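You operate a simulated robot arm through the tools that you are given. There is no shell and no other tool. Be economical: measure what you need, move in short steps, check, and stop when the job is done.

You run a simulated robot arm. Do the job below in one go: nothing can be reset, and whatever is moved stays where it is left.

## Task
Paste the lapping plate's middle and lap the yellow valve head on it.
Fine: till the grit is gone, purple pad back, valve head on the purple mat. A coat counts when it lies all over at full strength: go over it till it gets no stronger. What is to be rubbed or washed off counts as gone when no trace of it is left.

Only the result counts: the job must be done as asked and must still hold three seconds after the hand-in. Knocking over, shifting, dropping, spilling or breaking anything else fails it.

## Robot
A 7-joint arm with a two-finger parallel gripper, fixed in place. Base frame: the origin is at the foot of the arm, x ahead of it, y to its left, z up; the work surface is at about z = 0. Readings come in m, degrees, newtons and seconds.
With the tool pointing down near the work surface it reaches from about 0.22 to 0.58 m from the base axis. Its first joint turns from -66.0 to 66.0 degrees. Payload 2.5 kg.
The tool frame sits at the grasp point between the pads (the TCP): z along the fingers, y along the line on which they close. The tips reach 0.023 m beyond it. The gripper opens to 0.094 m. The fingers are 0.038 m wide and 0.01 m thick; the gripper's body (0.054 by 0.096 m) begins 0.039 m behind the TCP.
Orientation is told as [roll, pitch, yaw] about the base's x, y, z axes, in that order, counted from this pose: with the fingers straight down and closing along the base's y, the tool's x points along the base's -x, its y along +y and its z along -z.

## Interface
- The arm moves only by the tool servo_tool. Its argument "plan" is a list of rows, each an object (a shift or turn left out is 0, a gripper value left out holds the last) with "slide": the shift along the tool's x, y, z in units of 40 mm (1.0 is 40 mm), a list of three; "angular": the turn, a rotation vector about the tool's x, y, z in units of 5 degrees (1.0 is 5 degrees), a list of three. In form: [{"slide": [tx, ty, tz], "angular": [rx, ry, rz]}, ...]. A call has 1 to 20 rows; each row shifts and turns the commanded pose from where the row before left it, along the tool's axes as they then stand. "jaw" is the finger opening in mm, from 0 to 94, set as the call begins (left out, the last holds). A call with a number of a shift or a turn outside -1 to 1 is refused whole. Each row takes 0.2 s and may step no farther than 0.05 m and 8.6 degrees from the row before; otherwise, or with a gripper value out of range, the whole call is refused. A pose out of reach is approached as far as the arm can. The call stops where the force on the tool passes 50 N (or 10 N more than at its start, if that is more) or the arm is blocked; 0.2 s more then pass. Each finger travels about 0.108 m/s and halts on what it meets, pressing with about 36 N; the grip force reading is that of the motor and also rises with nothing between the fingers. The clock runs only during rows and for 0.2 s after the last one: add rows that do not move to give the fingers time. It gives the time, the measured TCP pose, the force on the tool (base axes), the opening and the grip force at its end, in the units of the frame above (readings bear some noise), with the torque about the TCP (base axes, N m) and any sound that the robot's microphone picked up.
- Cameras (640 x 400 px; columns grow to the right, rows downward): "scene" is fixed at [0.1403, -0.4034, 0.5396]; the picture's right is [0.76, -0.65, 0.00], its down [-0.34, -0.40, -0.85] and it looks along [0.56, 0.65, -0.52] (base axes); focal length 283 px, centre (320, 200). "wrist" rides on the gripper at [0.086, 0.016, -0.074] in the tool frame; the picture's right is [-0.18, 0.98, 0.00], its down [-0.58, -0.11, -0.81] and it looks along [-0.79, -0.15, 0.59] (tool axes); focal length 243 px, centre (320, 200). There is no depth. A picture from a camera that has moved, and an enlarged one, comes with that camera's place and axes in the base frame and with its lens. The place of the scene camera against the robot may be out by one fixed shift of up to 0.025 m in any direction.
- snapshot(camera): a new picture of that camera. It takes no simulated time.
- close_up(camera, box): a new picture of the part [left, top, right, bottom] of that camera's present view, enlarged. It takes no simulated time.
- sign_off(): hands the job in; it is judged then, once.

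Work in short steps. Places have to be worked out from the pictures, the camera data and where the tool is seen: move nearer, look again, correct. Check each grasp and each placing, and mend what went wrong. You have 120 turns and 64 pictures in all, those below and enlarged ones among them. Open the gripper and draw the arm clear of the work before you hand the job in, unless the task says otherwise; then end with one line.

The tools are called after ">>>" by a JSON object that holds its "fn" and its "kwargs". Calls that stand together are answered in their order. servo_tool: Moves the arm, as the interface text tells. Its arguments: {"type":"object","properties":{"plan":{"type":"array"},"jaw":{"type":"number"}},"required":["plan"]} The other tools are called the same way: snapshot (camera) takes a picture; close_up (camera, box) takes an enlarged picture of a part of a camera's view; sign_off () hands the job in.

At the start:

```text
time: 0.0
tool_pos: [0.4275, 0.1765, 0.3268]
ee_rot: [-0.1, 0.0, 0.0]
contact_force: [0.6, -0.8, 0.4]
wrist_torque: [0.02, -0.02, 0.03]
gripper_width: 0.0941
grasp_force: 0.0
```

scene: 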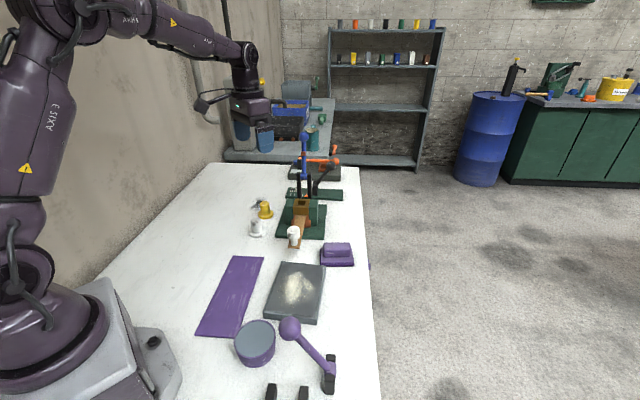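
wrist: 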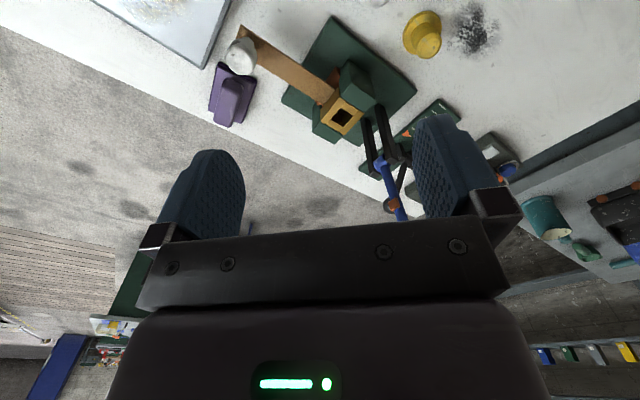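

I'll start by looking closer at the work area, to identify the items.

>>> {"fn": "close_up", "kwargs": {"camera": "scene", "box": [190, 220, 390, 400]}}

>>> {"fn": "close_up", "kwargs": {"camera": "scene", "box": [230, 130, 370, 270]}}

```text
2.22 times, centred on (290, 310) of scene
camera zoom: at [0.1403, -0.4034, 0.5396], right [0.76, -0.65, 0.0], down [-0.34, -0.4, -0.85], along [0.56, 0.65, -0.52], focal length 628 px, centre (387, -44)
```

zoom: 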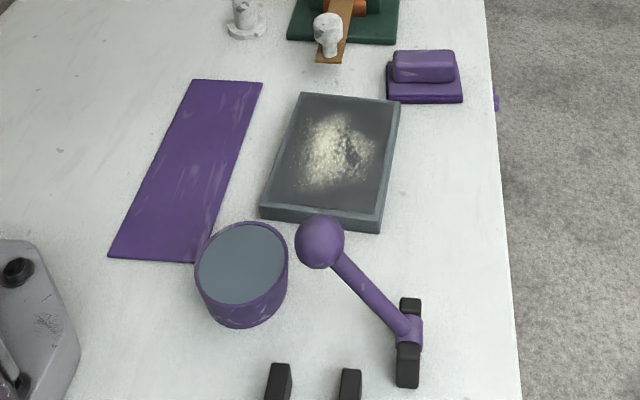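

```text
2.86 times, centred on (300, 200) of scene
camera zoom: at [0.1403, -0.4034, 0.5396], right [0.76, -0.65, 0.0], down [-0.34, -0.4, -0.85], along [0.56, 0.65, -0.52], focal length 808 px, centre (377, 200)
```

zoom: 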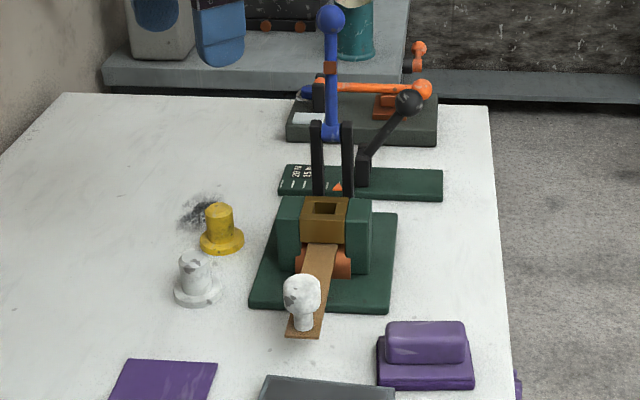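

The plate, purple tin, purple pad on its holder and purple mat are visible. I'll move the hand back and over the plate so the wrist camera sees them.

>>> {"fn": "servo_tool", "kwargs": {"plan": [{"slide": [0.65, -0.9, 0]}, {"slide": [0.65, -0.9, 0]}, {"slide": [0.65, -0.9, 0]}, {"slide": [0.65, -0.9, 0]}, {"slide": [0.65, -0.9, 0]}]}}

>>> {"fn": "snapshot", "kwargs": {"camera": "wrist"}}

```text
time: 1.2
tool_pos: [0.2976, -0.0045, 0.328]
ee_rot: [0.1, 0.0, 0.1]
contact_force: [0.1, 1.2, 0.5]
wrist_torque: [0.02, 0.03, 0.02]
gripper_width: 0.0941
grasp_force: 0.1
```

```text
59 pictures are left
camera wrist: at [0.2114, 0.011, 0.4027], right [0.18, 0.98, 0.0], down [0.58, -0.11, 0.81], along [0.79, -0.15, -0.59], focal length 243 px, centre (320, 200)
```

wrist: 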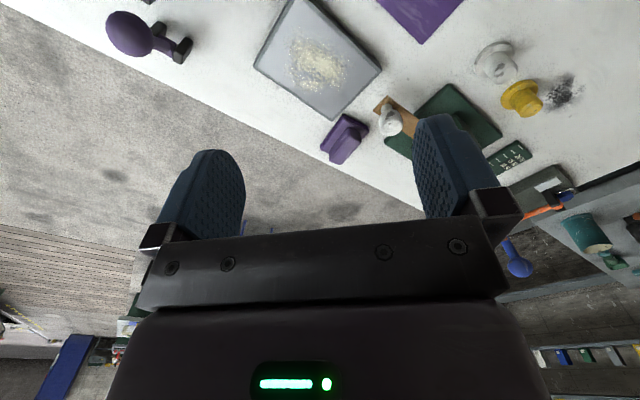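

Plate centre is near (0.38,-0.02), pad near (0.525,0.0), yellow valve near (0.49,0.295). I'll zoom in on these.

>>> {"fn": "close_up", "kwargs": {"camera": "wrist", "box": [240, 0, 480, 170]}}

>>> {"fn": "close_up", "kwargs": {"camera": "wrist", "box": [440, 10, 620, 130]}}

```text
2.35 times, centred on (360, 85) of wrist
camera zoom: at [0.2114, 0.011, 0.4027], right [0.18, 0.98, 0.0], down [0.58, -0.11, 0.81], along [0.79, -0.15, -0.59], focal length 571 px, centre (226, 471)
```

zoom: 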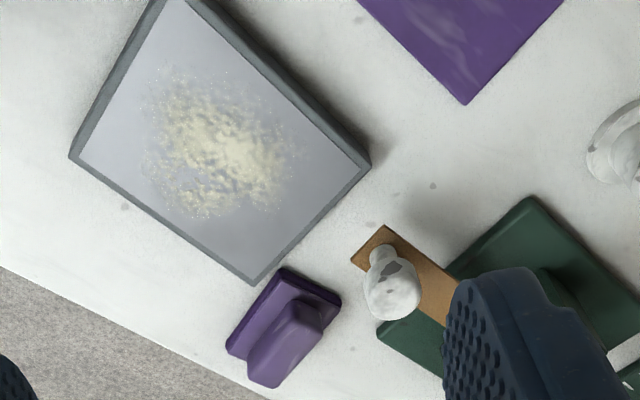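

```text
3.33 times, centred on (530, 70) of wrist
camera zoom: at [0.2114, 0.011, 0.4027], right [0.18, 0.98, 0.0], down [0.58, -0.11, 0.81], along [0.79, -0.15, -0.59], focal length 809 px, centre (-380, 633)
```

zoom: 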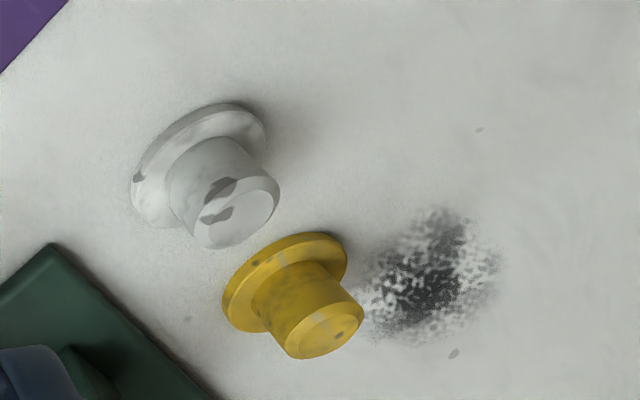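

I'll pitch the hand so the wrist camera looks down at the tin, plate and mat.

>>> {"fn": "servo_tool", "kwargs": {"plan": [{"angular": [0, 1, 0]}, {"angular": [0, 1, 0]}, {"angular": [0, 1, 0]}, {"angular": [0, 1, 0]}, {"angular": [0, 1, 0]}, {"angular": [0, 1, 0]}, {"angular": [0, 1, 0]}]}}

>>> {"fn": "snapshot", "kwargs": {"camera": "wrist"}}

```text
time: 2.8
tool_pos: [0.2982, -0.0048, 0.3277]
ee_rot: [0.0, 35.0, 0.0]
contact_force: [0.0, -0.5, 0.0]
wrist_torque: [-0.04, -0.04, 0.0]
gripper_width: 0.094
grasp_force: 0.0
```

```text
56 pictures are left
camera wrist: at [0.2691, 0.0121, 0.4385], right [0.15, 0.98, -0.11], down [0.94, -0.11, 0.33], along [0.31, -0.15, -0.94], focal length 243 px, centre (320, 200)
```

wrist: 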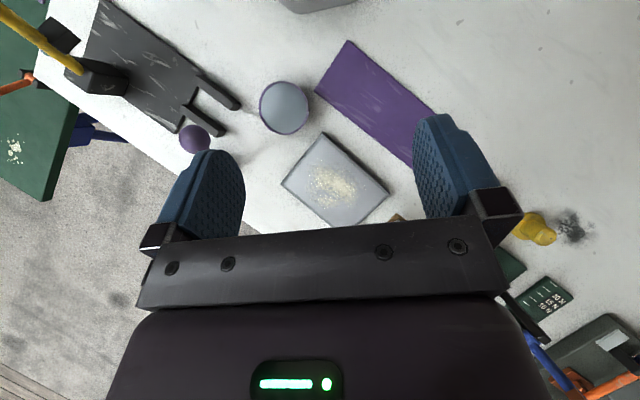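

>>> {"fn": "close_up", "kwargs": {"camera": "wrist", "box": [230, 40, 430, 240]}}

>>> {"fn": "close_up", "kwargs": {"camera": "wrist", "box": [0, 0, 250, 210]}}

```text
2.00 times, centred on (330, 140) of wrist
camera zoom: at [0.2691, 0.0121, 0.4385], right [0.15, 0.98, -0.11], down [0.94, -0.11, 0.33], along [0.31, -0.15, -0.94], focal length 485 px, centre (300, 320)
```

zoom: 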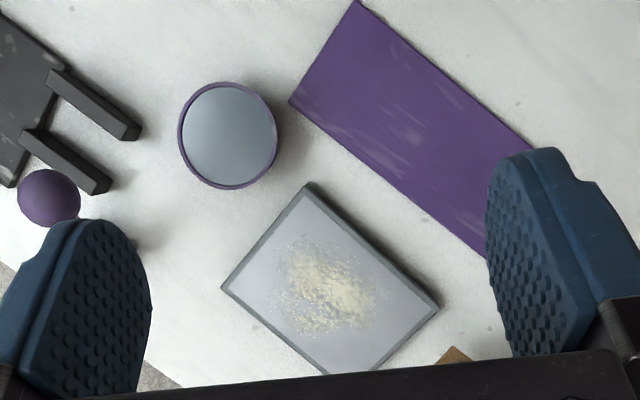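

```text
1.90 times, centred on (125, 105) of wrist
camera zoom: at [0.2691, 0.0121, 0.4385], right [0.15, 0.98, -0.11], down [0.94, -0.11, 0.33], along [0.31, -0.15, -0.94], focal length 462 px, centre (691, 381)
```

zoom: 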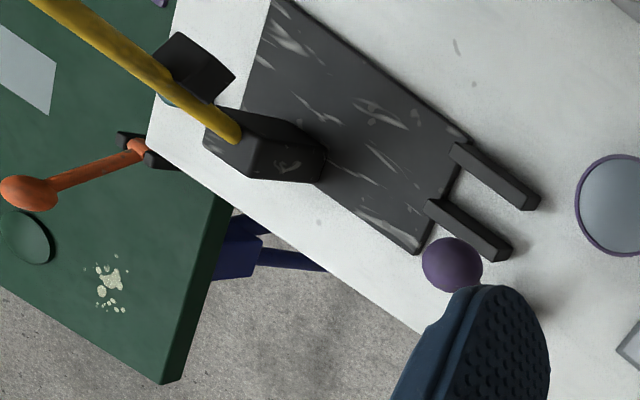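

Tin holds grey paste, about 0.075 m wide, near (0.245,-0.08). I straighten the hand and approach the pad for a closer look.

>>> {"fn": "servo_tool", "kwargs": {"plan": [{"angular": [0, -1, 0]}, {"angular": [0, -1, 0]}, {"angular": [0, -1, 0]}, {"angular": [0, -1, 0]}, {"angular": [0, -1, 0]}, {"angular": [0, -1, 0]}, {"angular": [0, -1, 0]}, {"slide": [-0.8, 0, 0.7]}, {"slide": [-0.8, 0, 0.7]}, {"slide": [-0.8, 0, 0.7]}, {"slide": [-0.8, 0, 0.7]}, {"angular": [0, 1, 0]}, {"angular": [0, 1, 0]}, {"angular": [0, 1, 0]}, {"angular": [0, 1, 0]}]}}

>>> {"fn": "snapshot", "kwargs": {"camera": "wrist"}}

```text
time: 6.0
tool_pos: [0.424, -0.0039, 0.2148]
ee_rot: [0.0, 20.1, 0.0]
contact_force: [-1.0, 0.1, 0.1]
wrist_torque: [0.01, 0.0, -0.01]
gripper_width: 0.094
grasp_force: 0.1
```

```text
53 pictures are left
camera wrist: at [0.3696, 0.0123, 0.3154], right [0.17, 0.98, -0.06], down [0.82, -0.11, 0.56], along [0.54, -0.15, -0.83], focal length 243 px, centre (320, 200)
```

wrist: 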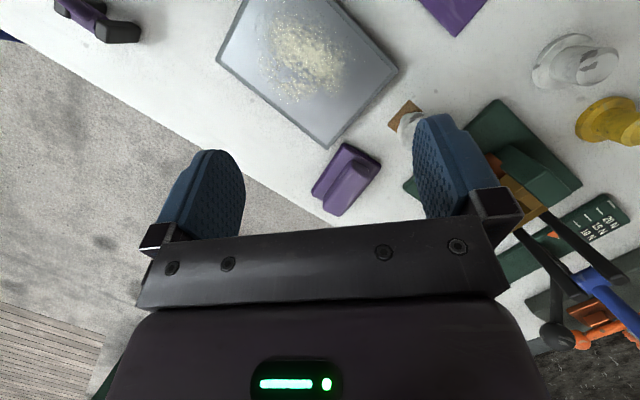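

>>> {"fn": "close_up", "kwargs": {"camera": "wrist", "box": [280, 90, 440, 230]}}

```text
2.86 times, centred on (360, 160) of wrist
camera zoom: at [0.3696, 0.0123, 0.3154], right [0.17, 0.98, -0.06], down [0.82, -0.11, 0.56], along [0.54, -0.15, -0.83], focal length 693 px, centre (206, 314)
```

zoom: 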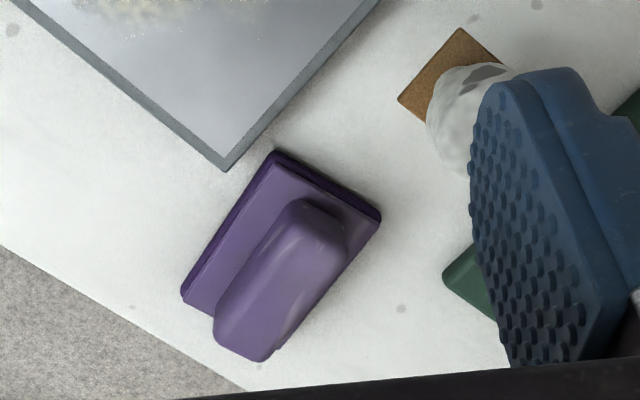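

The pad is about 0.09×0.058, centre about (0.536,-0.002), long axis at -39° from x. I straighten, yaw -39.4° and move above the pad.

>>> {"fn": "servo_tool", "kwargs": {"plan": [{"angular": [0, -1, 0]}, {"angular": [0, -1, 0]}, {"angular": [0, -1, 0]}, {"angular": [0, -1, 0]}, {"slide": [-0.694, 0.02, 0.594]}, {"slide": [-0.694, 0.02, 0.594]}, {"slide": [-0.694, 0.02, 0.594]}, {"slide": [-0.694, 0.02, 0.594]}, {"angular": [0, 0, 0.985]}, {"angular": [0, 0, 0.985]}, {"angular": [0, 0, 0.985]}, {"angular": [0, 0, 0.985]}, {"angular": [0, 0, 0.985]}, {"angular": [0, 0, 0.985]}, {"angular": [0, 0, 0.985]}, {"angular": [0, 0, 0.985]}]}}

>>> {"fn": "snapshot", "kwargs": {"camera": "wrist"}}

>>> {"fn": "close_up", "kwargs": {"camera": "scene", "box": [270, 180, 400, 280]}}

```text
time: 9.4
tool_pos: [0.537, -0.0005, 0.1195]
ee_rot: [-0.1, 0.0, -39.5]
contact_force: [-0.5, 0.5, -0.4]
wrist_torque: [-0.03, -0.03, 0.04]
gripper_width: 0.0941
grasp_force: 0.1
```

```text
51 pictures are left
camera wrist: at [0.4802, 0.067, 0.1953], right [0.77, 0.64, 0.0], down [0.38, -0.45, 0.81], along [0.52, -0.62, -0.59], focal length 243 px, centre (320, 200)
```

wrist: 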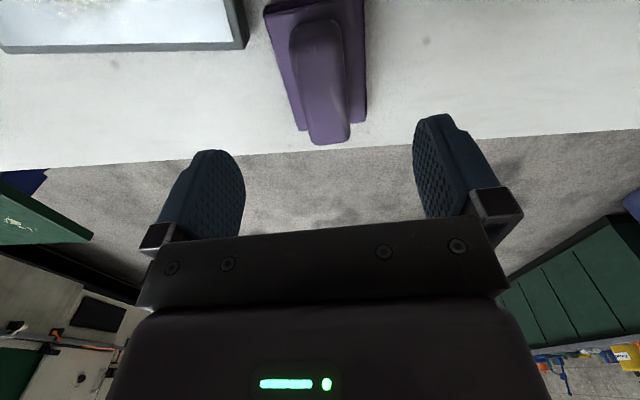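

```text
4.00 times, centred on (335, 230) of scene
camera zoom: at [0.1403, -0.4034, 0.5396], right [0.76, -0.65, 0.0], down [-0.34, -0.4, -0.85], along [0.56, 0.65, -0.52], focal length 1131 px, centre (260, 80)
```

zoom: 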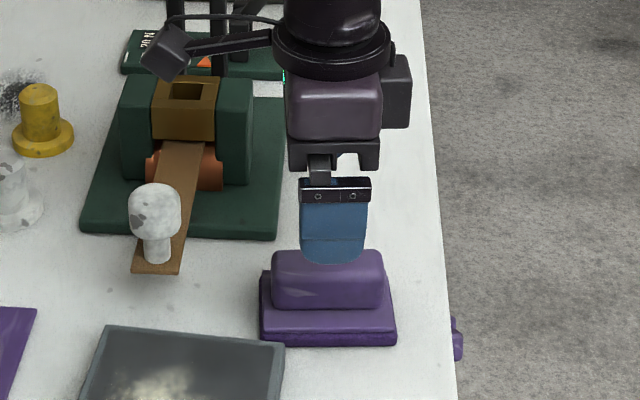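

The fingers straddle the handle well. I lower to TCP z≈0.046 with fingers above the pad's base and then close.

>>> {"fn": "servo_tool", "kwargs": {"plan": [{"slide": [0, 0, 0.6]}, {"slide": [0, 0, 0.6]}, {"slide": [0, 0, 0.6]}, {}], "jaw": 70}}

>>> {"fn": "close_up", "kwargs": {"camera": "scene", "box": [270, 180, 400, 280]}}

```text
time: 10.4
tool_pos: [0.5357, -0.0019, 0.0472]
ee_rot: [0.1, -0.1, -39.4]
contact_force: [-0.2, 0.0, -0.6]
wrist_torque: [-0.03, -0.03, 0.01]
gripper_width: 0.0699
grasp_force: 0.0
```

```text
4.00 times, centred on (335, 230) of scene
camera zoom: at [0.1403, -0.4034, 0.5396], right [0.76, -0.65, 0.0], down [-0.34, -0.4, -0.85], along [0.56, 0.65, -0.52], focal length 1131 px, centre (260, 80)
```

zoom: 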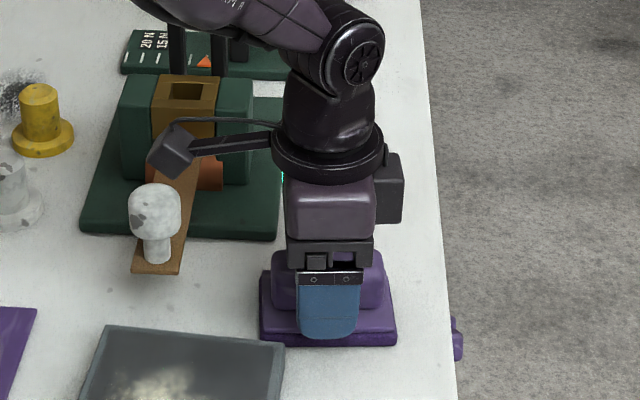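

Fingers straddle the handle, centred. Close.

>>> {"fn": "servo_tool", "kwargs": {"plan": [{}, {}, {}, {}], "jaw": 0}}

```text
time: 11.4
tool_pos: [0.5354, -0.0014, 0.0484]
ee_rot: [0.0, 0.0, -39.4]
contact_force: [-0.2, 1.1, 0.8]
wrist_torque: [0.02, -0.04, 0.0]
gripper_width: 0.0313
grasp_force: 35.7
```

Gripped at 31 mm. I lift it and check.

>>> {"fn": "servo_tool", "kwargs": {"plan": [{"slide": [0, 0, -0.5]}, {"slide": [0, 0, -0.9]}, {"slide": [0, 0, -0.9]}, {"slide": [0, 0, -0.9]}]}}

>>> {"fn": "snapshot", "kwargs": {"camera": "scene"}}

```text
time: 12.4
tool_pos: [0.5352, -0.0024, 0.178]
ee_rot: [0.0, -0.1, -39.4]
contact_force: [0.3, 0.3, -1.3]
wrist_torque: [-0.02, 0.0, 0.02]
gripper_width: 0.0315
grasp_force: 35.7
```

```text
48 pictures are left
```

scene: 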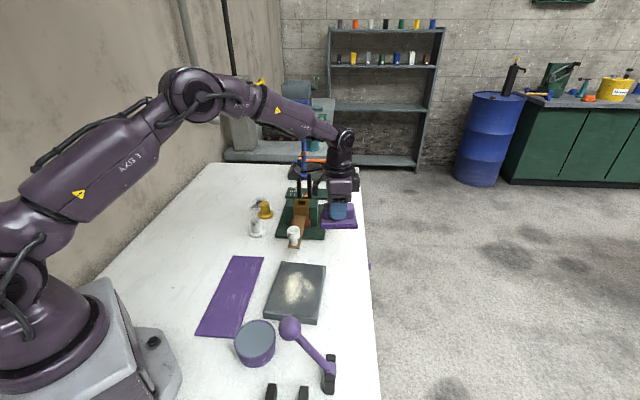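

Pad lifted cleanly. I carry it to just above the paste tin, keeping clear of the purple ball lever (≈(0.265,-0.17), z≈0.155).

>>> {"fn": "servo_tool", "kwargs": {"plan": [{"slide": [0.652, -0.85, 0]}, {"slide": [0.652, -0.85, 0]}, {"slide": [0.652, -0.85, 0]}, {"slide": [0.652, -0.85, 0]}, {"slide": [0.652, -0.85, 0]}, {"slide": [0.652, -0.85, 0]}, {"slide": [0.652, -0.85, 0]}]}}

>>> {"fn": "close_up", "kwargs": {"camera": "scene", "box": [170, 230, 410, 400]}}

>>> {"fn": "snapshot", "kwargs": {"camera": "wrist"}}

```text
time: 14.0
tool_pos: [0.245, -0.0689, 0.1764]
ee_rot: [0.1, 0.1, -39.3]
contact_force: [0.2, 0.3, -1.1]
wrist_torque: [0.02, -0.02, 0.03]
gripper_width: 0.0313
grasp_force: 36.4
```

```text
2.35 times, centred on (290, 315) of scene
camera zoom: at [0.1403, -0.4034, 0.5396], right [0.76, -0.65, 0.0], down [-0.34, -0.4, -0.85], along [0.56, 0.65, -0.52], focal length 666 px, centre (391, -71)
```

zoom: 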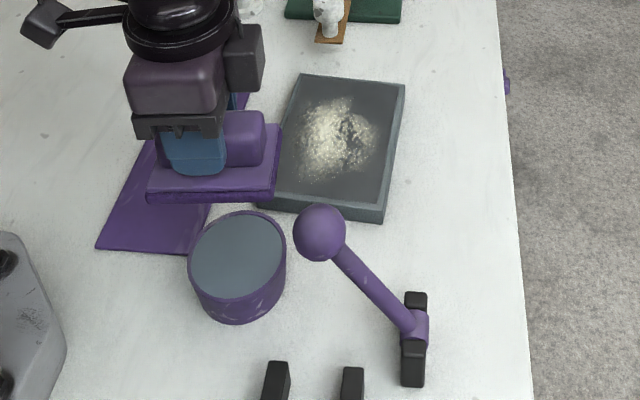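

```text
46 pictures are left
camera wrist: at [0.1875, -0.0015, 0.2511], right [0.77, 0.64, 0.0], down [0.38, -0.45, 0.81], along [0.52, -0.62, -0.59], focal length 243 px, centre (320, 200)
```

wrist: 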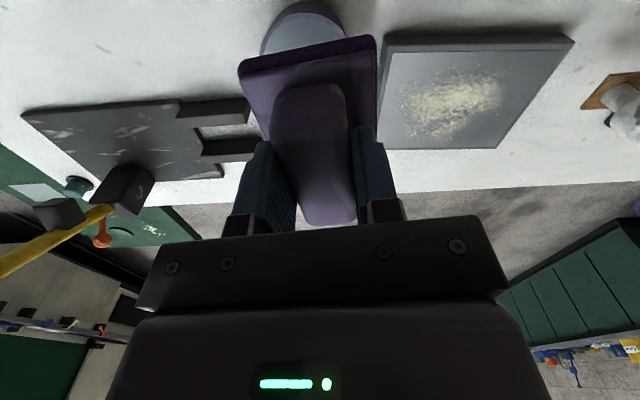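

Tin centre ≈(0.244,-0.083). I descend toward it, staying 1 cm or more above it.

>>> {"fn": "servo_tool", "kwargs": {"plan": [{"slide": [-0.064, -0.078, 0.9]}, {"slide": [-0.064, -0.078, 0.8]}, {}]}}

>>> {"fn": "close_up", "kwargs": {"camera": "scene", "box": [190, 280, 350, 400]}}

```text
time: 14.8
tool_pos: [0.2459, -0.0779, 0.1075]
ee_rot: [0.0, 0.1, -39.3]
contact_force: [0.3, 0.3, -0.9]
wrist_torque: [-0.02, 0.02, -0.01]
gripper_width: 0.0317
grasp_force: 35.4
```

```text
3.33 times, centred on (270, 340) of scene
camera zoom: at [0.1403, -0.4034, 0.5396], right [0.76, -0.65, 0.0], down [-0.34, -0.4, -0.85], along [0.56, 0.65, -0.52], focal length 943 px, centre (487, -267)
```

zoom: 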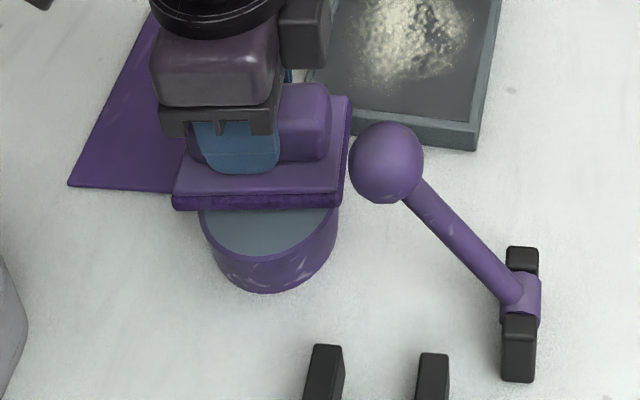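

Above the tin, centred. I lower in small steps watching force.

>>> {"fn": "servo_tool", "kwargs": {"plan": [{"slide": [0, 0, 0.1]}, {"slide": [0, 0, 0.1]}, {"slide": [0, 0, 0.1]}]}}

>>> {"fn": "servo_tool", "kwargs": {"plan": [{"slide": [0, 0, 0.1]}, {"slide": [0, 0, 0.05]}]}}

```text
time: 15.6
tool_pos: [0.2452, -0.0767, 0.0952]
ee_rot: [0.0, -0.1, -39.4]
contact_force: [-0.9, -0.3, -1.8]
wrist_torque: [-0.02, -0.03, 0.0]
gripper_width: 0.0316
grasp_force: 36.2
```

```text
time: 16.2
tool_pos: [0.2444, -0.0781, 0.0899]
ee_rot: [0.0, 0.1, -39.4]
contact_force: [0.2, 0.4, -0.8]
wrist_torque: [-0.03, 0.01, -0.02]
gripper_width: 0.0315
grasp_force: 35.8
```

>>> {"fn": "close_up", "kwargs": {"camera": "scene", "box": [200, 290, 320, 390]}}

```text
4.00 times, centred on (260, 340) of scene
camera zoom: at [0.1403, -0.4034, 0.5396], right [0.76, -0.65, 0.0], down [-0.34, -0.4, -0.85], along [0.56, 0.65, -0.52], focal length 1131 px, centre (560, -360)
```

zoom: 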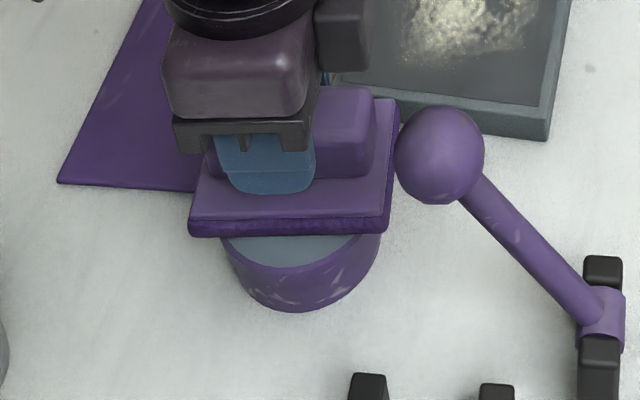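

No contact yet; continuing down.

>>> {"fn": "servo_tool", "kwargs": {"plan": [{"slide": [0, 0, 0.08]}, {"slide": [0, 0, 0.08]}]}}

>>> {"fn": "servo_tool", "kwargs": {"plan": [{"slide": [0, 0, 0.05]}, {"slide": [0, 0, 0.05]}]}}

```text
time: 16.8
tool_pos: [0.2445, -0.0789, 0.0838]
ee_rot: [0.1, -0.2, -39.4]
contact_force: [-3.2, -1.3, 42.5]
wrist_torque: [-0.11, 0.06, -0.05]
gripper_width: 0.0315
grasp_force: 35.9
```

```text
time: 17.4
tool_pos: [0.2454, -0.0787, 0.0806]
ee_rot: [0.1, -0.2, -39.5]
contact_force: [-2.6, -7.6, 43.8]
wrist_torque: [-0.3, 0.17, 0.01]
gripper_width: 0.0314
grasp_force: 35.6
```

Contact at TCP≈0.084 (tin height ≈0.036–0.04). I raise off and look at pad and paste.

>>> {"fn": "servo_tool", "kwargs": {"plan": [{"slide": [0, 0, -0.4]}, {"slide": [0, 0, -0.8]}, {"slide": [0, 0, -0.8]}, {}]}}

>>> {"fn": "close_up", "kwargs": {"camera": "scene", "box": [180, 240, 370, 400]}}

>>> {"fn": "snapshot", "kwargs": {"camera": "wrist"}}

```text
time: 18.4
tool_pos: [0.2447, -0.0763, 0.1594]
ee_rot: [0.0, 0.0, -39.3]
contact_force: [0.3, -0.7, -0.7]
wrist_torque: [-0.03, 0.03, 0.03]
gripper_width: 0.0313
grasp_force: 36.1
```

```text
2.50 times, centred on (275, 320) of scene
camera zoom: at [0.1403, -0.4034, 0.5396], right [0.76, -0.65, 0.0], down [-0.34, -0.4, -0.85], along [0.56, 0.65, -0.52], focal length 707 px, centre (432, -100)
```

zoom: 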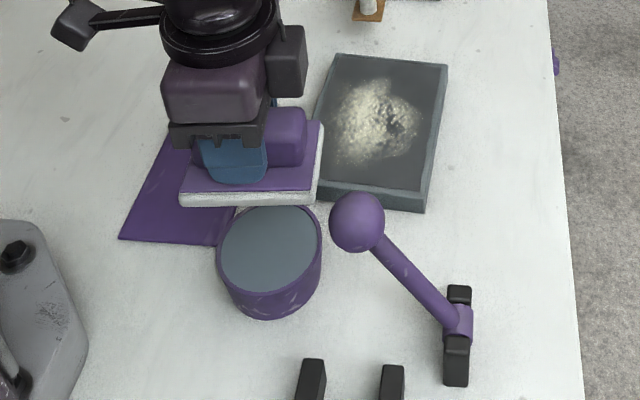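

```text
42 pictures are left
camera wrist: at [0.188, -0.009, 0.2351], right [0.77, 0.64, 0.0], down [0.38, -0.45, 0.81], along [0.52, -0.62, -0.59], focal length 243 px, centre (320, 200)
```

wrist: 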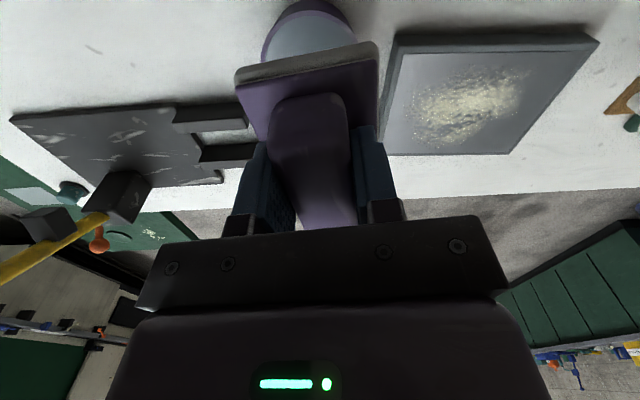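

The pad's felt is now pale with paste. Next I carry it over the plate (centre ≈(0.385,-0.026), long axis ≈+40°).

>>> {"fn": "servo_tool", "kwargs": {"plan": [{"slide": [-0.478, 0.797, 0.19]}, {"slide": [-0.478, 0.797, 0.19]}, {"slide": [-0.478, 0.797, 0.19]}, {"slide": [-0.478, 0.797, 0.19]}, {"slide": [0, 0, 0.6]}, {"slide": [0, 0, 0.6]}, {}]}}

>>> {"fn": "close_up", "kwargs": {"camera": "scene", "box": [220, 230, 380, 340]}}

```text
time: 20.0
tool_pos: [0.3833, -0.0274, 0.0813]
ee_rot: [0.0, 0.0, -39.4]
contact_force: [-0.2, 0.0, -1.2]
wrist_torque: [0.0, -0.03, -0.01]
gripper_width: 0.0313
grasp_force: 35.6
```

```text
3.64 times, centred on (300, 285) of scene
camera zoom: at [0.1403, -0.4034, 0.5396], right [0.76, -0.65, 0.0], down [-0.34, -0.4, -0.85], along [0.56, 0.65, -0.52], focal length 1028 px, centre (393, -109)
```

zoom: 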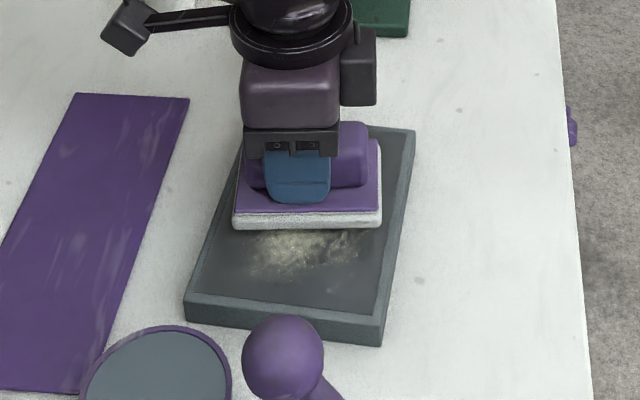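

Well placed. I lower to contact in small steps.

>>> {"fn": "servo_tool", "kwargs": {"plan": [{"slide": [0, 0, 0.1]}, {"slide": [0, 0, 0.1]}, {"slide": [0, 0, 0.05]}]}}

```text
time: 20.8
tool_pos: [0.3841, -0.0275, 0.0711]
ee_rot: [0.0, 0.0, -39.4]
contact_force: [0.5, -0.1, 0.0]
wrist_torque: [-0.01, -0.02, -0.01]
gripper_width: 0.0315
grasp_force: 36.2
```

>>> {"fn": "servo_tool", "kwargs": {"plan": [{"slide": [0, 0, 0.05]}, {"slide": [0, 0, 0.05]}]}}

```text
time: 21.4
tool_pos: [0.3837, -0.0262, 0.0669]
ee_rot: [-0.1, -0.1, -39.3]
contact_force: [0.0, -1.0, -0.2]
wrist_torque: [0.0, 0.03, 0.0]
gripper_width: 0.0314
grasp_force: 36.5
```

>>> {"fn": "servo_tool", "kwargs": {"plan": [{"slide": [0, 0, 0.04]}, {"slide": [0, 0, 0.04]}]}}

```text
time: 22.0
tool_pos: [0.3856, -0.0268, 0.0642]
ee_rot: [0.0, 0.0, -39.4]
contact_force: [0.3, 0.1, -0.9]
wrist_torque: [0.02, 0.03, -0.03]
gripper_width: 0.0313
grasp_force: 36.4
```

>>> {"fn": "servo_tool", "kwargs": {"plan": [{"slide": [0, 0, 0.03]}, {"slide": [0, 0, 0.03]}]}}

```text
time: 22.6
tool_pos: [0.3847, -0.0278, 0.0609]
ee_rot: [0.1, 0.0, -39.4]
contact_force: [-7.0, 0.4, 15.6]
wrist_torque: [-0.47, -0.33, -0.15]
gripper_width: 0.0315
grasp_force: 35.8
```

Contact at z≈0.061 with ~16 N. I rub with a short stroke along the plate's long axis (tool y).

>>> {"fn": "servo_tool", "kwargs": {"plan": [{"slide": [0, 0.25, 0]}, {"slide": [0, 0.25, 0]}, {"slide": [0, 0.2, 0]}, {"slide": [0, -0.25, 0]}, {"slide": [0, -0.25, 0]}, {"slide": [0, -0.25, 0]}, {"slide": [0, -0.25, 0]}, {"slide": [0, -0.25, 0]}, {"slide": [0, -0.15, 0]}, {"slide": [0, 0.25, 0]}, {"slide": [0, 0.25, 0]}, {"slide": [0, 0.2, 0]}]}}

>>> {"fn": "close_up", "kwargs": {"camera": "scene", "box": [220, 230, 380, 340]}}

```text
time: 25.2
tool_pos: [0.3853, -0.0268, 0.0614]
ee_rot: [0.0, 0.0, -39.4]
contact_force: [-4.2, -3.1, 9.5]
wrist_torque: [-0.48, -0.27, -0.25]
gripper_width: 0.0313
grasp_force: 36.1
```

```text
3.64 times, centred on (300, 285) of scene
camera zoom: at [0.1403, -0.4034, 0.5396], right [0.76, -0.65, 0.0], down [-0.34, -0.4, -0.85], along [0.56, 0.65, -0.52], focal length 1028 px, centre (393, -109)
```

zoom: 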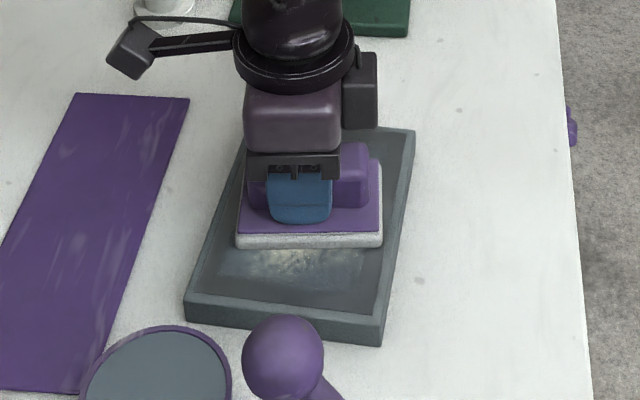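

A film appears and the grit is thinning; plate unmoved. More strokes, slightly longer.

>>> {"fn": "servo_tool", "kwargs": {"plan": [{"slide": [0, 0.3, 0.02]}, {"slide": [0, 0.3, 0]}, {"slide": [0, 0.3, 0]}, {"slide": [0, -0.3, 0]}, {"slide": [0, -0.3, 0]}, {"slide": [0, -0.3, 0]}, {"slide": [0, -0.3, 0]}, {"slide": [0, -0.3, 0]}, {"slide": [0, -0.3, 0]}, {"slide": [0, 0.3, 0]}, {"slide": [0, 0.3, 0]}, {"slide": [0, 0.3, 0]}, {"slide": [0, 0.3, 0]}, {"slide": [0, 0.3, 0]}, {"slide": [0, 0.3, 0]}, {"slide": [0, -0.3, 0]}, {"slide": [0, -0.3, 0]}, {"slide": [0, -0.3, 0]}]}}

>>> {"fn": "servo_tool", "kwargs": {"plan": [{"slide": [0, 0, -0.5]}, {"slide": [0, 0, -0.7]}, {"slide": [0.8, -0.5, -0.3]}, {"slide": [0.8, -0.5, -0.3]}, {"slide": [0.8, -0.5, -0.3]}]}}

>>> {"fn": "close_up", "kwargs": {"camera": "scene", "box": [220, 230, 380, 340]}}

```text
time: 29.0
tool_pos: [0.3838, -0.0265, 0.0618]
ee_rot: [0.2, 0.1, -39.4]
contact_force: [3.7, 4.8, 10.3]
wrist_torque: [0.19, 0.11, -0.07]
gripper_width: 0.0315
grasp_force: 36.4
```

```text
time: 30.2
tool_pos: [0.2731, -0.0113, 0.1444]
ee_rot: [0.1, 0.0, -39.2]
contact_force: [-0.2, -0.2, -1.5]
wrist_torque: [0.02, 0.0, 0.0]
gripper_width: 0.0315
grasp_force: 36.2
```

```text
3.64 times, centred on (300, 285) of scene
camera zoom: at [0.1403, -0.4034, 0.5396], right [0.76, -0.65, 0.0], down [-0.34, -0.4, -0.85], along [0.56, 0.65, -0.52], focal length 1028 px, centre (393, -109)
```

zoom: 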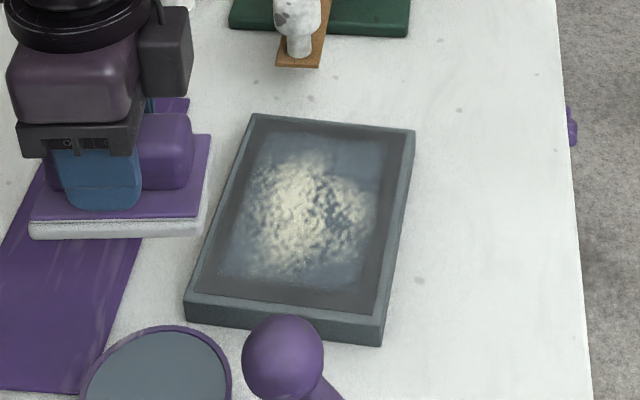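

A pale blue film now lies around the grit. I go back with the pad for more strokes to reach full strength, with lateral offsets.

>>> {"fn": "servo_tool", "kwargs": {"plan": [{"slide": [-0.8, 0.5, 0.3]}, {"slide": [-0.8, 0.5, 0.3]}, {"slide": [-0.8, 0.5, 0.3]}, {"slide": [0, 0, 0.7]}, {"slide": [0, 0, 0.4]}, {"slide": [0, 0, 0.1]}, {}]}}

>>> {"fn": "servo_tool", "kwargs": {"plan": [{"slide": [0.15, 0.4, 0]}, {"slide": [0, 0.4, 0]}, {"slide": [0, -0.4, 0]}, {"slide": [0, -0.4, 0]}, {"slide": [0, -0.4, 0]}, {"slide": [0, -0.4, 0]}, {"slide": [-0.15, 0, 0]}, {"slide": [0, 0.4, 0]}, {"slide": [0, 0.4, 0]}, {"slide": [0, 0.4, 0]}, {"slide": [0, 0.4, 0]}, {"slide": [-0.15, 0, 0]}, {"slide": [0, -0.4, 0]}, {"slide": [0, -0.4, 0]}, {"slide": [0, -0.4, 0]}, {"slide": [0, -0.4, 0]}, {"slide": [0.15, 0, 0]}, {"slide": [0, 0.4, 0]}, {"slide": [0, 0.4, 0]}]}}

>>> {"fn": "servo_tool", "kwargs": {"plan": [{"slide": [0.15, 0.4, 0]}, {"slide": [0, 0.4, 0]}, {"slide": [0, -0.4, 0]}, {"slide": [0, -0.4, 0]}, {"slide": [0, -0.4, 0]}, {"slide": [0, -0.4, 0]}, {"slide": [-0.15, 0, 0]}, {"slide": [0, 0.4, 0]}, {"slide": [0, 0.4, 0]}, {"slide": [0, 0.4, 0]}, {"slide": [0, 0.4, 0]}, {"slide": [-0.15, 0, 0]}, {"slide": [0, -0.4, 0]}, {"slide": [0, -0.4, 0]}, {"slide": [0, -0.4, 0]}, {"slide": [0, -0.4, 0]}, {"slide": [0.15, 0, 0]}, {"slide": [0, 0.4, 0]}, {"slide": [0, 0.4, 0]}]}}

>>> {"fn": "servo_tool", "kwargs": {"plan": [{"slide": [0, 0, -0.5]}, {"slide": [0, 0, -0.7]}, {"slide": [0.8, -0.5, -0.3]}, {"slide": [0.8, -0.5, -0.3]}, {"slide": [0.8, -0.5, -0.3]}]}}

>>> {"fn": "close_up", "kwargs": {"camera": "scene", "box": [220, 230, 380, 340]}}

```text
time: 31.8
tool_pos: [0.3856, -0.0275, 0.0607]
ee_rot: [0.0, 0.0, -39.3]
contact_force: [-1.5, 0.0, 4.4]
wrist_torque: [0.06, 0.12, -0.02]
gripper_width: 0.0314
grasp_force: 36.0
```

```text
time: 35.8
tool_pos: [0.3851, -0.0269, 0.0604]
ee_rot: [0.1, 0.0, -39.5]
contact_force: [0.1, 0.1, -1.1]
wrist_torque: [0.01, 0.02, 0.01]
gripper_width: 0.0315
grasp_force: 35.8
```

```text
time: 39.8
tool_pos: [0.3849, -0.0277, 0.06]
ee_rot: [0.1, -0.1, -39.4]
contact_force: [-0.6, 1.2, -1.6]
wrist_torque: [-0.03, 0.01, -0.01]
gripper_width: 0.0313
grasp_force: 35.8
```

```text
time: 41.0
tool_pos: [0.2732, -0.0122, 0.1437]
ee_rot: [0.0, 0.0, -39.2]
contact_force: [-0.4, 0.3, -1.6]
wrist_torque: [0.0, -0.02, 0.02]
gripper_width: 0.0316
grasp_force: 35.9
```

```text
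3.64 times, centred on (300, 285) of scene
camera zoom: at [0.1403, -0.4034, 0.5396], right [0.76, -0.65, 0.0], down [-0.34, -0.4, -0.85], along [0.56, 0.65, -0.52], focal length 1028 px, centre (393, -109)
```

zoom: 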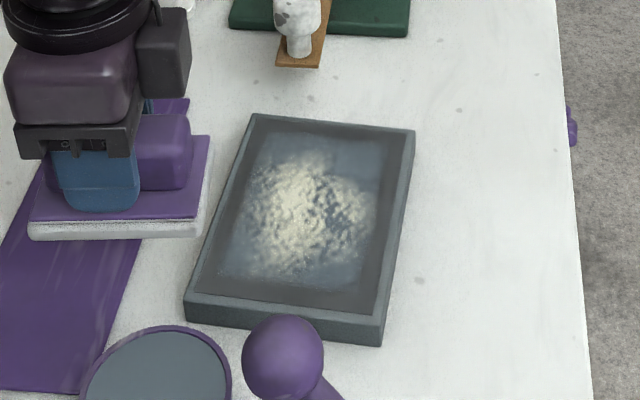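

The force readings show the pad lost contact during those strokes, so nothing changed. I return and press a little lower.

>>> {"fn": "servo_tool", "kwargs": {"plan": [{"slide": [-0.8, 0.5, 0.3]}, {"slide": [-0.8, 0.5, 0.3]}, {"slide": [-0.8, 0.5, 0.3]}, {"slide": [0, 0, 0.7]}, {"slide": [0, 0, 0.45]}, {"slide": [0, 0, 0.1]}, {}]}}

>>> {"fn": "servo_tool", "kwargs": {"plan": [{"slide": [0, 0, 0.04]}, {}]}}

```text
time: 42.6
tool_pos: [0.3861, -0.0276, 0.0601]
ee_rot: [0.1, 0.0, -39.4]
contact_force: [-13.1, 2.9, 40.9]
wrist_torque: [-0.01, 0.29, -0.03]
gripper_width: 0.0313
grasp_force: 36.1
```

```text
time: 42.9
tool_pos: [0.3853, -0.0267, 0.0599]
ee_rot: [0.1, 0.0, -39.3]
contact_force: [-4.2, 0.3, 8.6]
wrist_torque: [-0.14, -0.09, -0.06]
gripper_width: 0.0315
grasp_force: 36.1
stopped in row 1: the force on the tool passed its limit (the readings are from after the stop); the commanded pose is now the measured one
```

Now ~9 N contact. Rub with tiny downward feed to keep contact.

>>> {"fn": "servo_tool", "kwargs": {"plan": [{"slide": [0.1, 0.4, 0.01]}, {"slide": [0, 0.4, 0]}, {"slide": [0, -0.4, 0]}, {"slide": [0, -0.4, 0]}, {"slide": [0, -0.4, 0]}, {"slide": [0, -0.4, 0]}, {"slide": [-0.1, 0, 0.01]}, {"slide": [0, 0.4, 0]}, {"slide": [0, 0.4, 0]}, {"slide": [0, 0.4, 0]}, {"slide": [0, 0.4, 0]}, {"slide": [-0.1, 0, 0.01]}, {"slide": [0, -0.4, 0]}, {"slide": [0, -0.4, 0]}, {"slide": [0, -0.4, 0]}, {"slide": [0, -0.4, 0]}, {"slide": [0.1, 0, 0]}, {"slide": [0, 0.4, 0]}, {"slide": [0, 0.4, 0]}]}}

```text
time: 44.6
tool_pos: [0.3666, -0.0513, 0.0603]
ee_rot: [0.0, 0.1, -39.6]
contact_force: [-1.3, -0.1, 6.8]
wrist_torque: [0.06, -0.26, 0.04]
gripper_width: 0.0315
grasp_force: 36.6
stopped in row 8: the force on the tool passed its limit (the readings are from after the stop); the commanded pose is now the measured one
```

Stopped by a force peak at stroke end; contact is still ~7 N. I continue slower from here.

>>> {"fn": "servo_tool", "kwargs": {"plan": [{"slide": [0, 0.25, 0]}, {"slide": [0, 0.25, 0]}, {"slide": [0, 0.25, 0]}, {"slide": [0, 0.25, 0]}, {"slide": [0, 0.25, 0]}, {"slide": [0, 0.25, 0]}, {"slide": [-0.1, 0, 0]}, {"slide": [0, -0.25, 0]}, {"slide": [0, -0.25, 0]}, {"slide": [0, -0.25, 0]}, {"slide": [0, -0.25, 0]}, {"slide": [0, -0.25, 0]}, {"slide": [0, -0.25, 0]}, {"slide": [0.1, 0, 0]}, {"slide": [0, 0.25, 0]}, {"slide": [0, 0.25, 0]}, {"slide": [0, 0.25, 0]}]}}

>>> {"fn": "servo_tool", "kwargs": {"plan": [{"slide": [0, 0, -0.5]}, {"slide": [0, 0, -0.7]}, {"slide": [0.8, -0.5, -0.3]}, {"slide": [0.8, -0.5, -0.3]}, {"slide": [0.8, -0.5, -0.3]}]}}

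>>> {"fn": "close_up", "kwargs": {"camera": "scene", "box": [220, 230, 380, 340]}}

```text
time: 48.2
tool_pos: [0.3865, -0.0273, 0.06]
ee_rot: [-0.2, 0.2, -39.6]
contact_force: [-4.0, -5.1, 14.7]
wrist_torque: [-0.08, -0.26, -0.03]
gripper_width: 0.0313
grasp_force: 36.1
```

```text
time: 49.5
tool_pos: [0.2737, -0.0093, 0.145]
ee_rot: [-0.1, 0.0, -39.6]
contact_force: [0.7, -0.9, -0.8]
wrist_torque: [-0.01, 0.03, 0.03]
gripper_width: 0.0314
grasp_force: 36.4
```

```text
3.64 times, centred on (300, 285) of scene
camera zoom: at [0.1403, -0.4034, 0.5396], right [0.76, -0.65, 0.0], down [-0.34, -0.4, -0.85], along [0.56, 0.65, -0.52], focal length 1028 px, centre (393, -109)
```

zoom: 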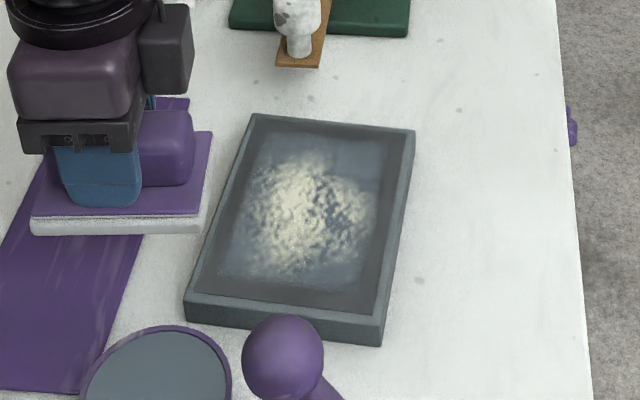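

No change after firm rubbing, so the coat looks saturated — or the pad is spent. To tell which, I re-dip once gently.

>>> {"fn": "servo_tool", "kwargs": {"plan": [{"slide": [-0.265, -0.895, 0]}, {"slide": [-0.265, -0.895, 0]}, {"slide": [0, 0, 0.7]}, {"slide": [0, 0, 0.7]}, {"slide": [0, 0, 0.1]}, {"slide": [0, 0, 0.05]}]}}

```text
time: 50.9
tool_pos: [0.2439, -0.0811, 0.082]
ee_rot: [-0.2, 0.2, -39.6]
contact_force: [-0.4, -0.1, -0.6]
wrist_torque: [0.02, -0.03, 0.01]
gripper_width: 0.0314
grasp_force: 36.3
```

>>> {"fn": "servo_tool", "kwargs": {"plan": [{"slide": [0, 0, 0.03]}, {"slide": [0, 0, 0.03]}, {}]}}

```text
time: 51.6
tool_pos: [0.2449, -0.0818, 0.0798]
ee_rot: [-0.2, 0.0, -39.6]
contact_force: [-0.8, 0.4, -0.7]
wrist_torque: [-0.02, -0.01, 0.02]
gripper_width: 0.0314
grasp_force: 36.4
```

>>> {"fn": "servo_tool", "kwargs": {"plan": [{"slide": [0, 0, 0.03]}, {"slide": [0, 0, 0.02]}, {}]}}

```text
time: 52.5
tool_pos: [0.2454, -0.0811, 0.0773]
ee_rot: [-0.2, 0.1, -39.5]
contact_force: [-4.8, 0.6, 16.8]
wrist_torque: [0.09, -0.05, 0.0]
gripper_width: 0.0314
grasp_force: 36.1
```

Paste contact ~17 N. Back to the plate.

>>> {"fn": "servo_tool", "kwargs": {"plan": [{"slide": [0, 0, -0.7]}, {"slide": [0, 0, -0.8]}, {"slide": [-0.46, 0.815, 0]}, {"slide": [-0.46, 0.815, 0]}, {"slide": [-0.46, 0.815, 0]}, {"slide": [-0.46, 0.815, 0]}, {"slide": [0, 0, 0.9]}, {"slide": [0, 0, 0.8]}, {"slide": [0, 0, 0.18]}, {}]}}

>>> {"fn": "servo_tool", "kwargs": {"plan": [{"slide": [0, 0, 0.03]}, {}]}}

```text
time: 54.6
tool_pos: [0.3846, -0.0277, 0.0612]
ee_rot: [-0.2, 0.3, -39.6]
contact_force: [0.1, 0.2, -1.5]
wrist_torque: [-0.01, 0.01, -0.03]
gripper_width: 0.0313
grasp_force: 35.8
```

```text
time: 55.2
tool_pos: [0.3834, -0.027, 0.0598]
ee_rot: [-0.2, 0.3, -39.6]
contact_force: [0.0, 0.2, -0.6]
wrist_torque: [0.03, -0.04, 0.0]
gripper_width: 0.0314
grasp_force: 36.4
```

>>> {"fn": "servo_tool", "kwargs": {"plan": [{"slide": [0, 0, 0.03]}, {"slide": [0, 0, 0.02]}, {}]}}

```text
time: 56.0
tool_pos: [0.3853, -0.027, 0.0594]
ee_rot: [-0.1, 0.1, -39.6]
contact_force: [-17.5, 1.5, 41.9]
wrist_torque: [-0.08, -0.17, -0.06]
gripper_width: 0.0313
grasp_force: 36.2
```

42 N is a bit strong; ease 0.6 mm and rub over the whole middle.

>>> {"fn": "servo_tool", "kwargs": {"plan": [{"slide": [0, 0, -0.02]}, {"slide": [0, 0.25, 0]}, {"slide": [0, 0.25, 0]}, {"slide": [0, 0.25, 0]}, {"slide": [-0.1, 0, 0]}, {"slide": [0, -0.3, 0]}, {"slide": [0, -0.3, 0]}, {"slide": [0, -0.3, 0]}, {"slide": [0, -0.3, 0]}, {"slide": [0, -0.3, 0]}, {"slide": [0.2, 0, 0]}, {"slide": [0, 0.3, 0]}, {"slide": [0, 0.3, 0]}, {"slide": [0, 0.3, 0]}, {"slide": [0, 0.3, 0]}, {"slide": [0, 0.3, 0]}, {"slide": [-0.1, 0, 0]}, {"slide": [0, -0.25, 0]}, {"slide": [0, -0.25, 0]}, {"slide": [0, -0.25, 0]}]}}

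>>> {"fn": "servo_tool", "kwargs": {"plan": [{"slide": [0, 0, -0.5]}, {"slide": [0, 0, -0.7]}, {"slide": [0.8, -0.5, -0.3]}, {"slide": [0.8, -0.5, -0.3]}, {"slide": [0.8, -0.5, -0.3]}]}}

>>> {"fn": "close_up", "kwargs": {"camera": "scene", "box": [220, 230, 380, 340]}}

```text
time: 60.2
tool_pos: [0.3844, -0.0265, 0.0603]
ee_rot: [-0.1, 0.1, -39.4]
contact_force: [5.6, 7.2, 18.5]
wrist_torque: [0.23, 0.21, -0.13]
gripper_width: 0.0314
grasp_force: 35.8
```

```text
time: 61.5
tool_pos: [0.2706, -0.012, 0.1441]
ee_rot: [-0.2, 0.2, -39.6]
contact_force: [0.9, -1.1, -1.1]
wrist_torque: [-0.02, -0.06, -0.01]
gripper_width: 0.0314
grasp_force: 36.5
```

```text
3.64 times, centred on (300, 285) of scene
camera zoom: at [0.1403, -0.4034, 0.5396], right [0.76, -0.65, 0.0], down [-0.34, -0.4, -0.85], along [0.56, 0.65, -0.52], focal length 1028 px, centre (393, -109)
```

zoom: 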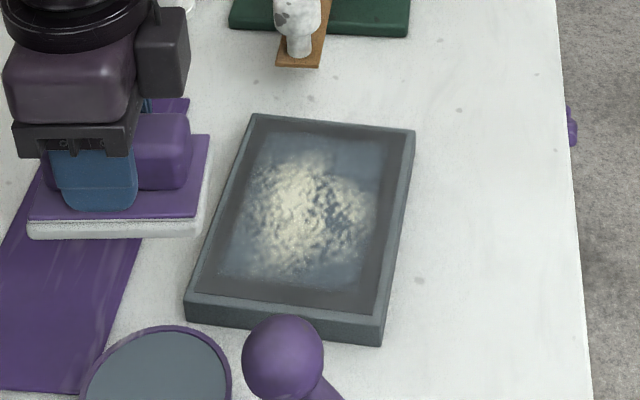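

Coat unchanged even with a fresh load, so it's at full strength. I carry the pad back to its original place.

>>> {"fn": "servo_tool", "kwargs": {"plan": [{"slide": [-0.708, 0.628, 0]}, {"slide": [-0.708, 0.628, 0]}, {"slide": [-0.708, 0.628, 0]}, {"slide": [-0.708, 0.628, 0]}, {"slide": [-0.708, 0.628, 0]}, {"slide": [-0.708, 0.628, 0]}, {"slide": [-0.708, 0.628, 0]}, {}]}}

```text
time: 63.2
tool_pos: [0.5371, -0.0031, 0.1413]
ee_rot: [-0.2, 0.1, -39.5]
contact_force: [-0.6, 0.4, -0.9]
wrist_torque: [-0.04, 0.02, -0.01]
gripper_width: 0.0314
grasp_force: 36.2
```

Lower to just above table, then feel.

>>> {"fn": "servo_tool", "kwargs": {"plan": [{"slide": [0, 0, 0.8]}, {"slide": [0, 0, 0.8]}, {"slide": [0, 0, 0.65]}, {"slide": [0, 0, 0.05]}, {"slide": [0, 0, 0.05]}]}}

>>> {"fn": "servo_tool", "kwargs": {"plan": [{"slide": [0, 0, 0.04]}, {}]}}

```text
time: 64.5
tool_pos: [0.5369, -0.0039, 0.0479]
ee_rot: [-0.2, 0.2, -39.7]
contact_force: [-0.2, 0.7, -1.1]
wrist_torque: [0.03, 0.01, 0.0]
gripper_width: 0.0315
grasp_force: 35.6
```

```text
time: 65.0
tool_pos: [0.5361, -0.0036, 0.0472]
ee_rot: [-0.1, 0.1, -39.6]
contact_force: [-0.2, -0.6, 0.1]
wrist_torque: [0.01, 0.02, -0.01]
gripper_width: 0.0316
grasp_force: 35.8
```

>>> {"fn": "servo_tool", "kwargs": {"plan": [{"slide": [0, 0, 0.04]}, {"slide": [0, 0, 0.04]}, {}]}}

>>> {"fn": "servo_tool", "kwargs": {"plan": [{"slide": [0, 0, 0.03]}, {}]}}

```text
time: 65.8
tool_pos: [0.536, -0.0041, 0.0449]
ee_rot: [-0.2, 0.1, -39.6]
contact_force: [0.2, 0.0, -0.7]
wrist_torque: [-0.02, 0.03, 0.01]
gripper_width: 0.0313
grasp_force: 36.1
```

```text
time: 66.5
tool_pos: [0.5367, -0.0027, 0.0427]
ee_rot: [-0.3, 0.0, -39.6]
contact_force: [-0.2, -1.2, -1.3]
wrist_torque: [-0.01, -0.02, -0.01]
gripper_width: 0.0315
grasp_force: 35.9
```

>>> {"fn": "servo_tool", "kwargs": {"plan": [{"slide": [0, 0, 0.03]}, {}]}}

>>> {"fn": "close_up", "kwargs": {"camera": "scene", "box": [270, 180, 400, 280]}}

```text
time: 67.0
tool_pos: [0.5363, -0.0036, 0.0409]
ee_rot: [-0.2, 0.2, -39.5]
contact_force: [0.7, 0.1, -1.1]
wrist_torque: [0.0, -0.02, 0.01]
gripper_width: 0.0312
grasp_force: 36.3
```

```text
4.00 times, centred on (335, 230) of scene
camera zoom: at [0.1403, -0.4034, 0.5396], right [0.76, -0.65, 0.0], down [-0.34, -0.4, -0.85], along [0.56, 0.65, -0.52], focal length 1131 px, centre (260, 80)
```

zoom: 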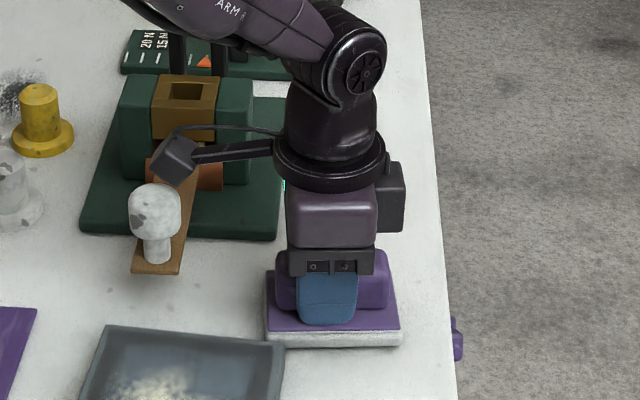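

Nearly touching. I correct by ~2 mm toward the original spot and continue down.

>>> {"fn": "servo_tool", "kwargs": {"plan": [{"slide": [0.06, 0.02, 0]}, {"slide": [0, 0, 0.03]}, {}]}}

>>> {"fn": "servo_tool", "kwargs": {"plan": [{"slide": [0, 0, 0.03]}, {}]}}

```text
time: 67.8
tool_pos: [0.535, -0.0015, 0.0401]
ee_rot: [-0.2, 0.1, -39.5]
contact_force: [-1.2, 1.0, -0.9]
wrist_torque: [-0.01, -0.01, 0.0]
gripper_width: 0.0313
grasp_force: 36.0
```

```text
time: 68.5
tool_pos: [0.5339, -0.0015, 0.0396]
ee_rot: [-0.2, 0.2, -39.5]
contact_force: [0.7, 0.2, -0.8]
wrist_torque: [0.0, 0.01, 0.0]
gripper_width: 0.0313
grasp_force: 35.8
```

>>> {"fn": "servo_tool", "kwargs": {"plan": [{"slide": [0, 0, 0.03]}, {}]}}

>>> {"fn": "servo_tool", "kwargs": {"plan": [{"slide": [0, 0, 0.03]}, {}]}}

```text
time: 69.0
tool_pos: [0.5349, -0.0016, 0.0385]
ee_rot: [-0.2, 0.2, -39.6]
contact_force: [0.0, 0.0, 0.2]
wrist_torque: [0.06, 0.06, 0.0]
gripper_width: 0.0314
grasp_force: 36.2
```

```text
time: 69.7
tool_pos: [0.535, -0.0012, 0.0378]
ee_rot: [-0.2, 0.1, -39.6]
contact_force: [-5.0, -0.2, 13.3]
wrist_torque: [0.0, 0.5, -0.1]
gripper_width: 0.0313
grasp_force: 36.3
```

Pad is on the table (13 N). Release and rise.

>>> {"fn": "servo_tool", "kwargs": {"plan": [{}, {}, {}], "jaw": 60}}

>>> {"fn": "servo_tool", "kwargs": {"plan": [{"slide": [0, 0, -0.7]}, {"slide": [0, 0, -0.9]}, {"slide": [0, 0, -0.9]}, {"slide": [0, 0, -0.9]}]}}

>>> {"fn": "close_up", "kwargs": {"camera": "scene", "box": [270, 180, 400, 280]}}

```text
time: 70.5
tool_pos: [0.5352, -0.0013, 0.0369]
ee_rot: [0.0, 0.2, -39.6]
contact_force: [0.3, 0.3, 15.7]
wrist_torque: [0.98, 1.09, -0.09]
gripper_width: 0.0599
grasp_force: 0.1
```

```text
time: 71.5
tool_pos: [0.5358, -0.0015, 0.1734]
ee_rot: [-0.1, 0.2, -39.6]
contact_force: [0.1, -0.4, 0.6]
wrist_torque: [0.02, -0.02, 0.03]
gripper_width: 0.0599
grasp_force: 0.1
```

```text
4.00 times, centred on (335, 230) of scene
camera zoom: at [0.1403, -0.4034, 0.5396], right [0.76, -0.65, 0.0], down [-0.34, -0.4, -0.85], along [0.56, 0.65, -0.52], focal length 1131 px, centre (260, 80)
```

zoom: 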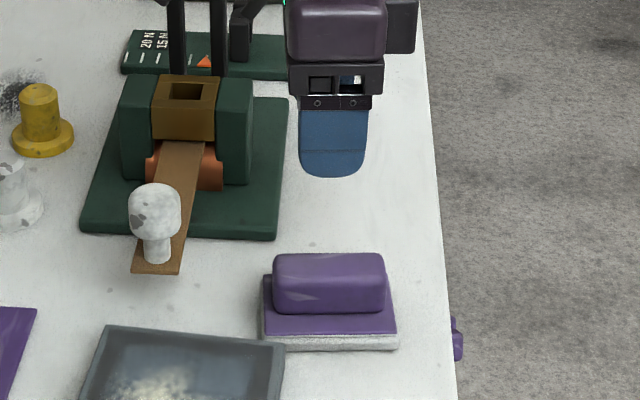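

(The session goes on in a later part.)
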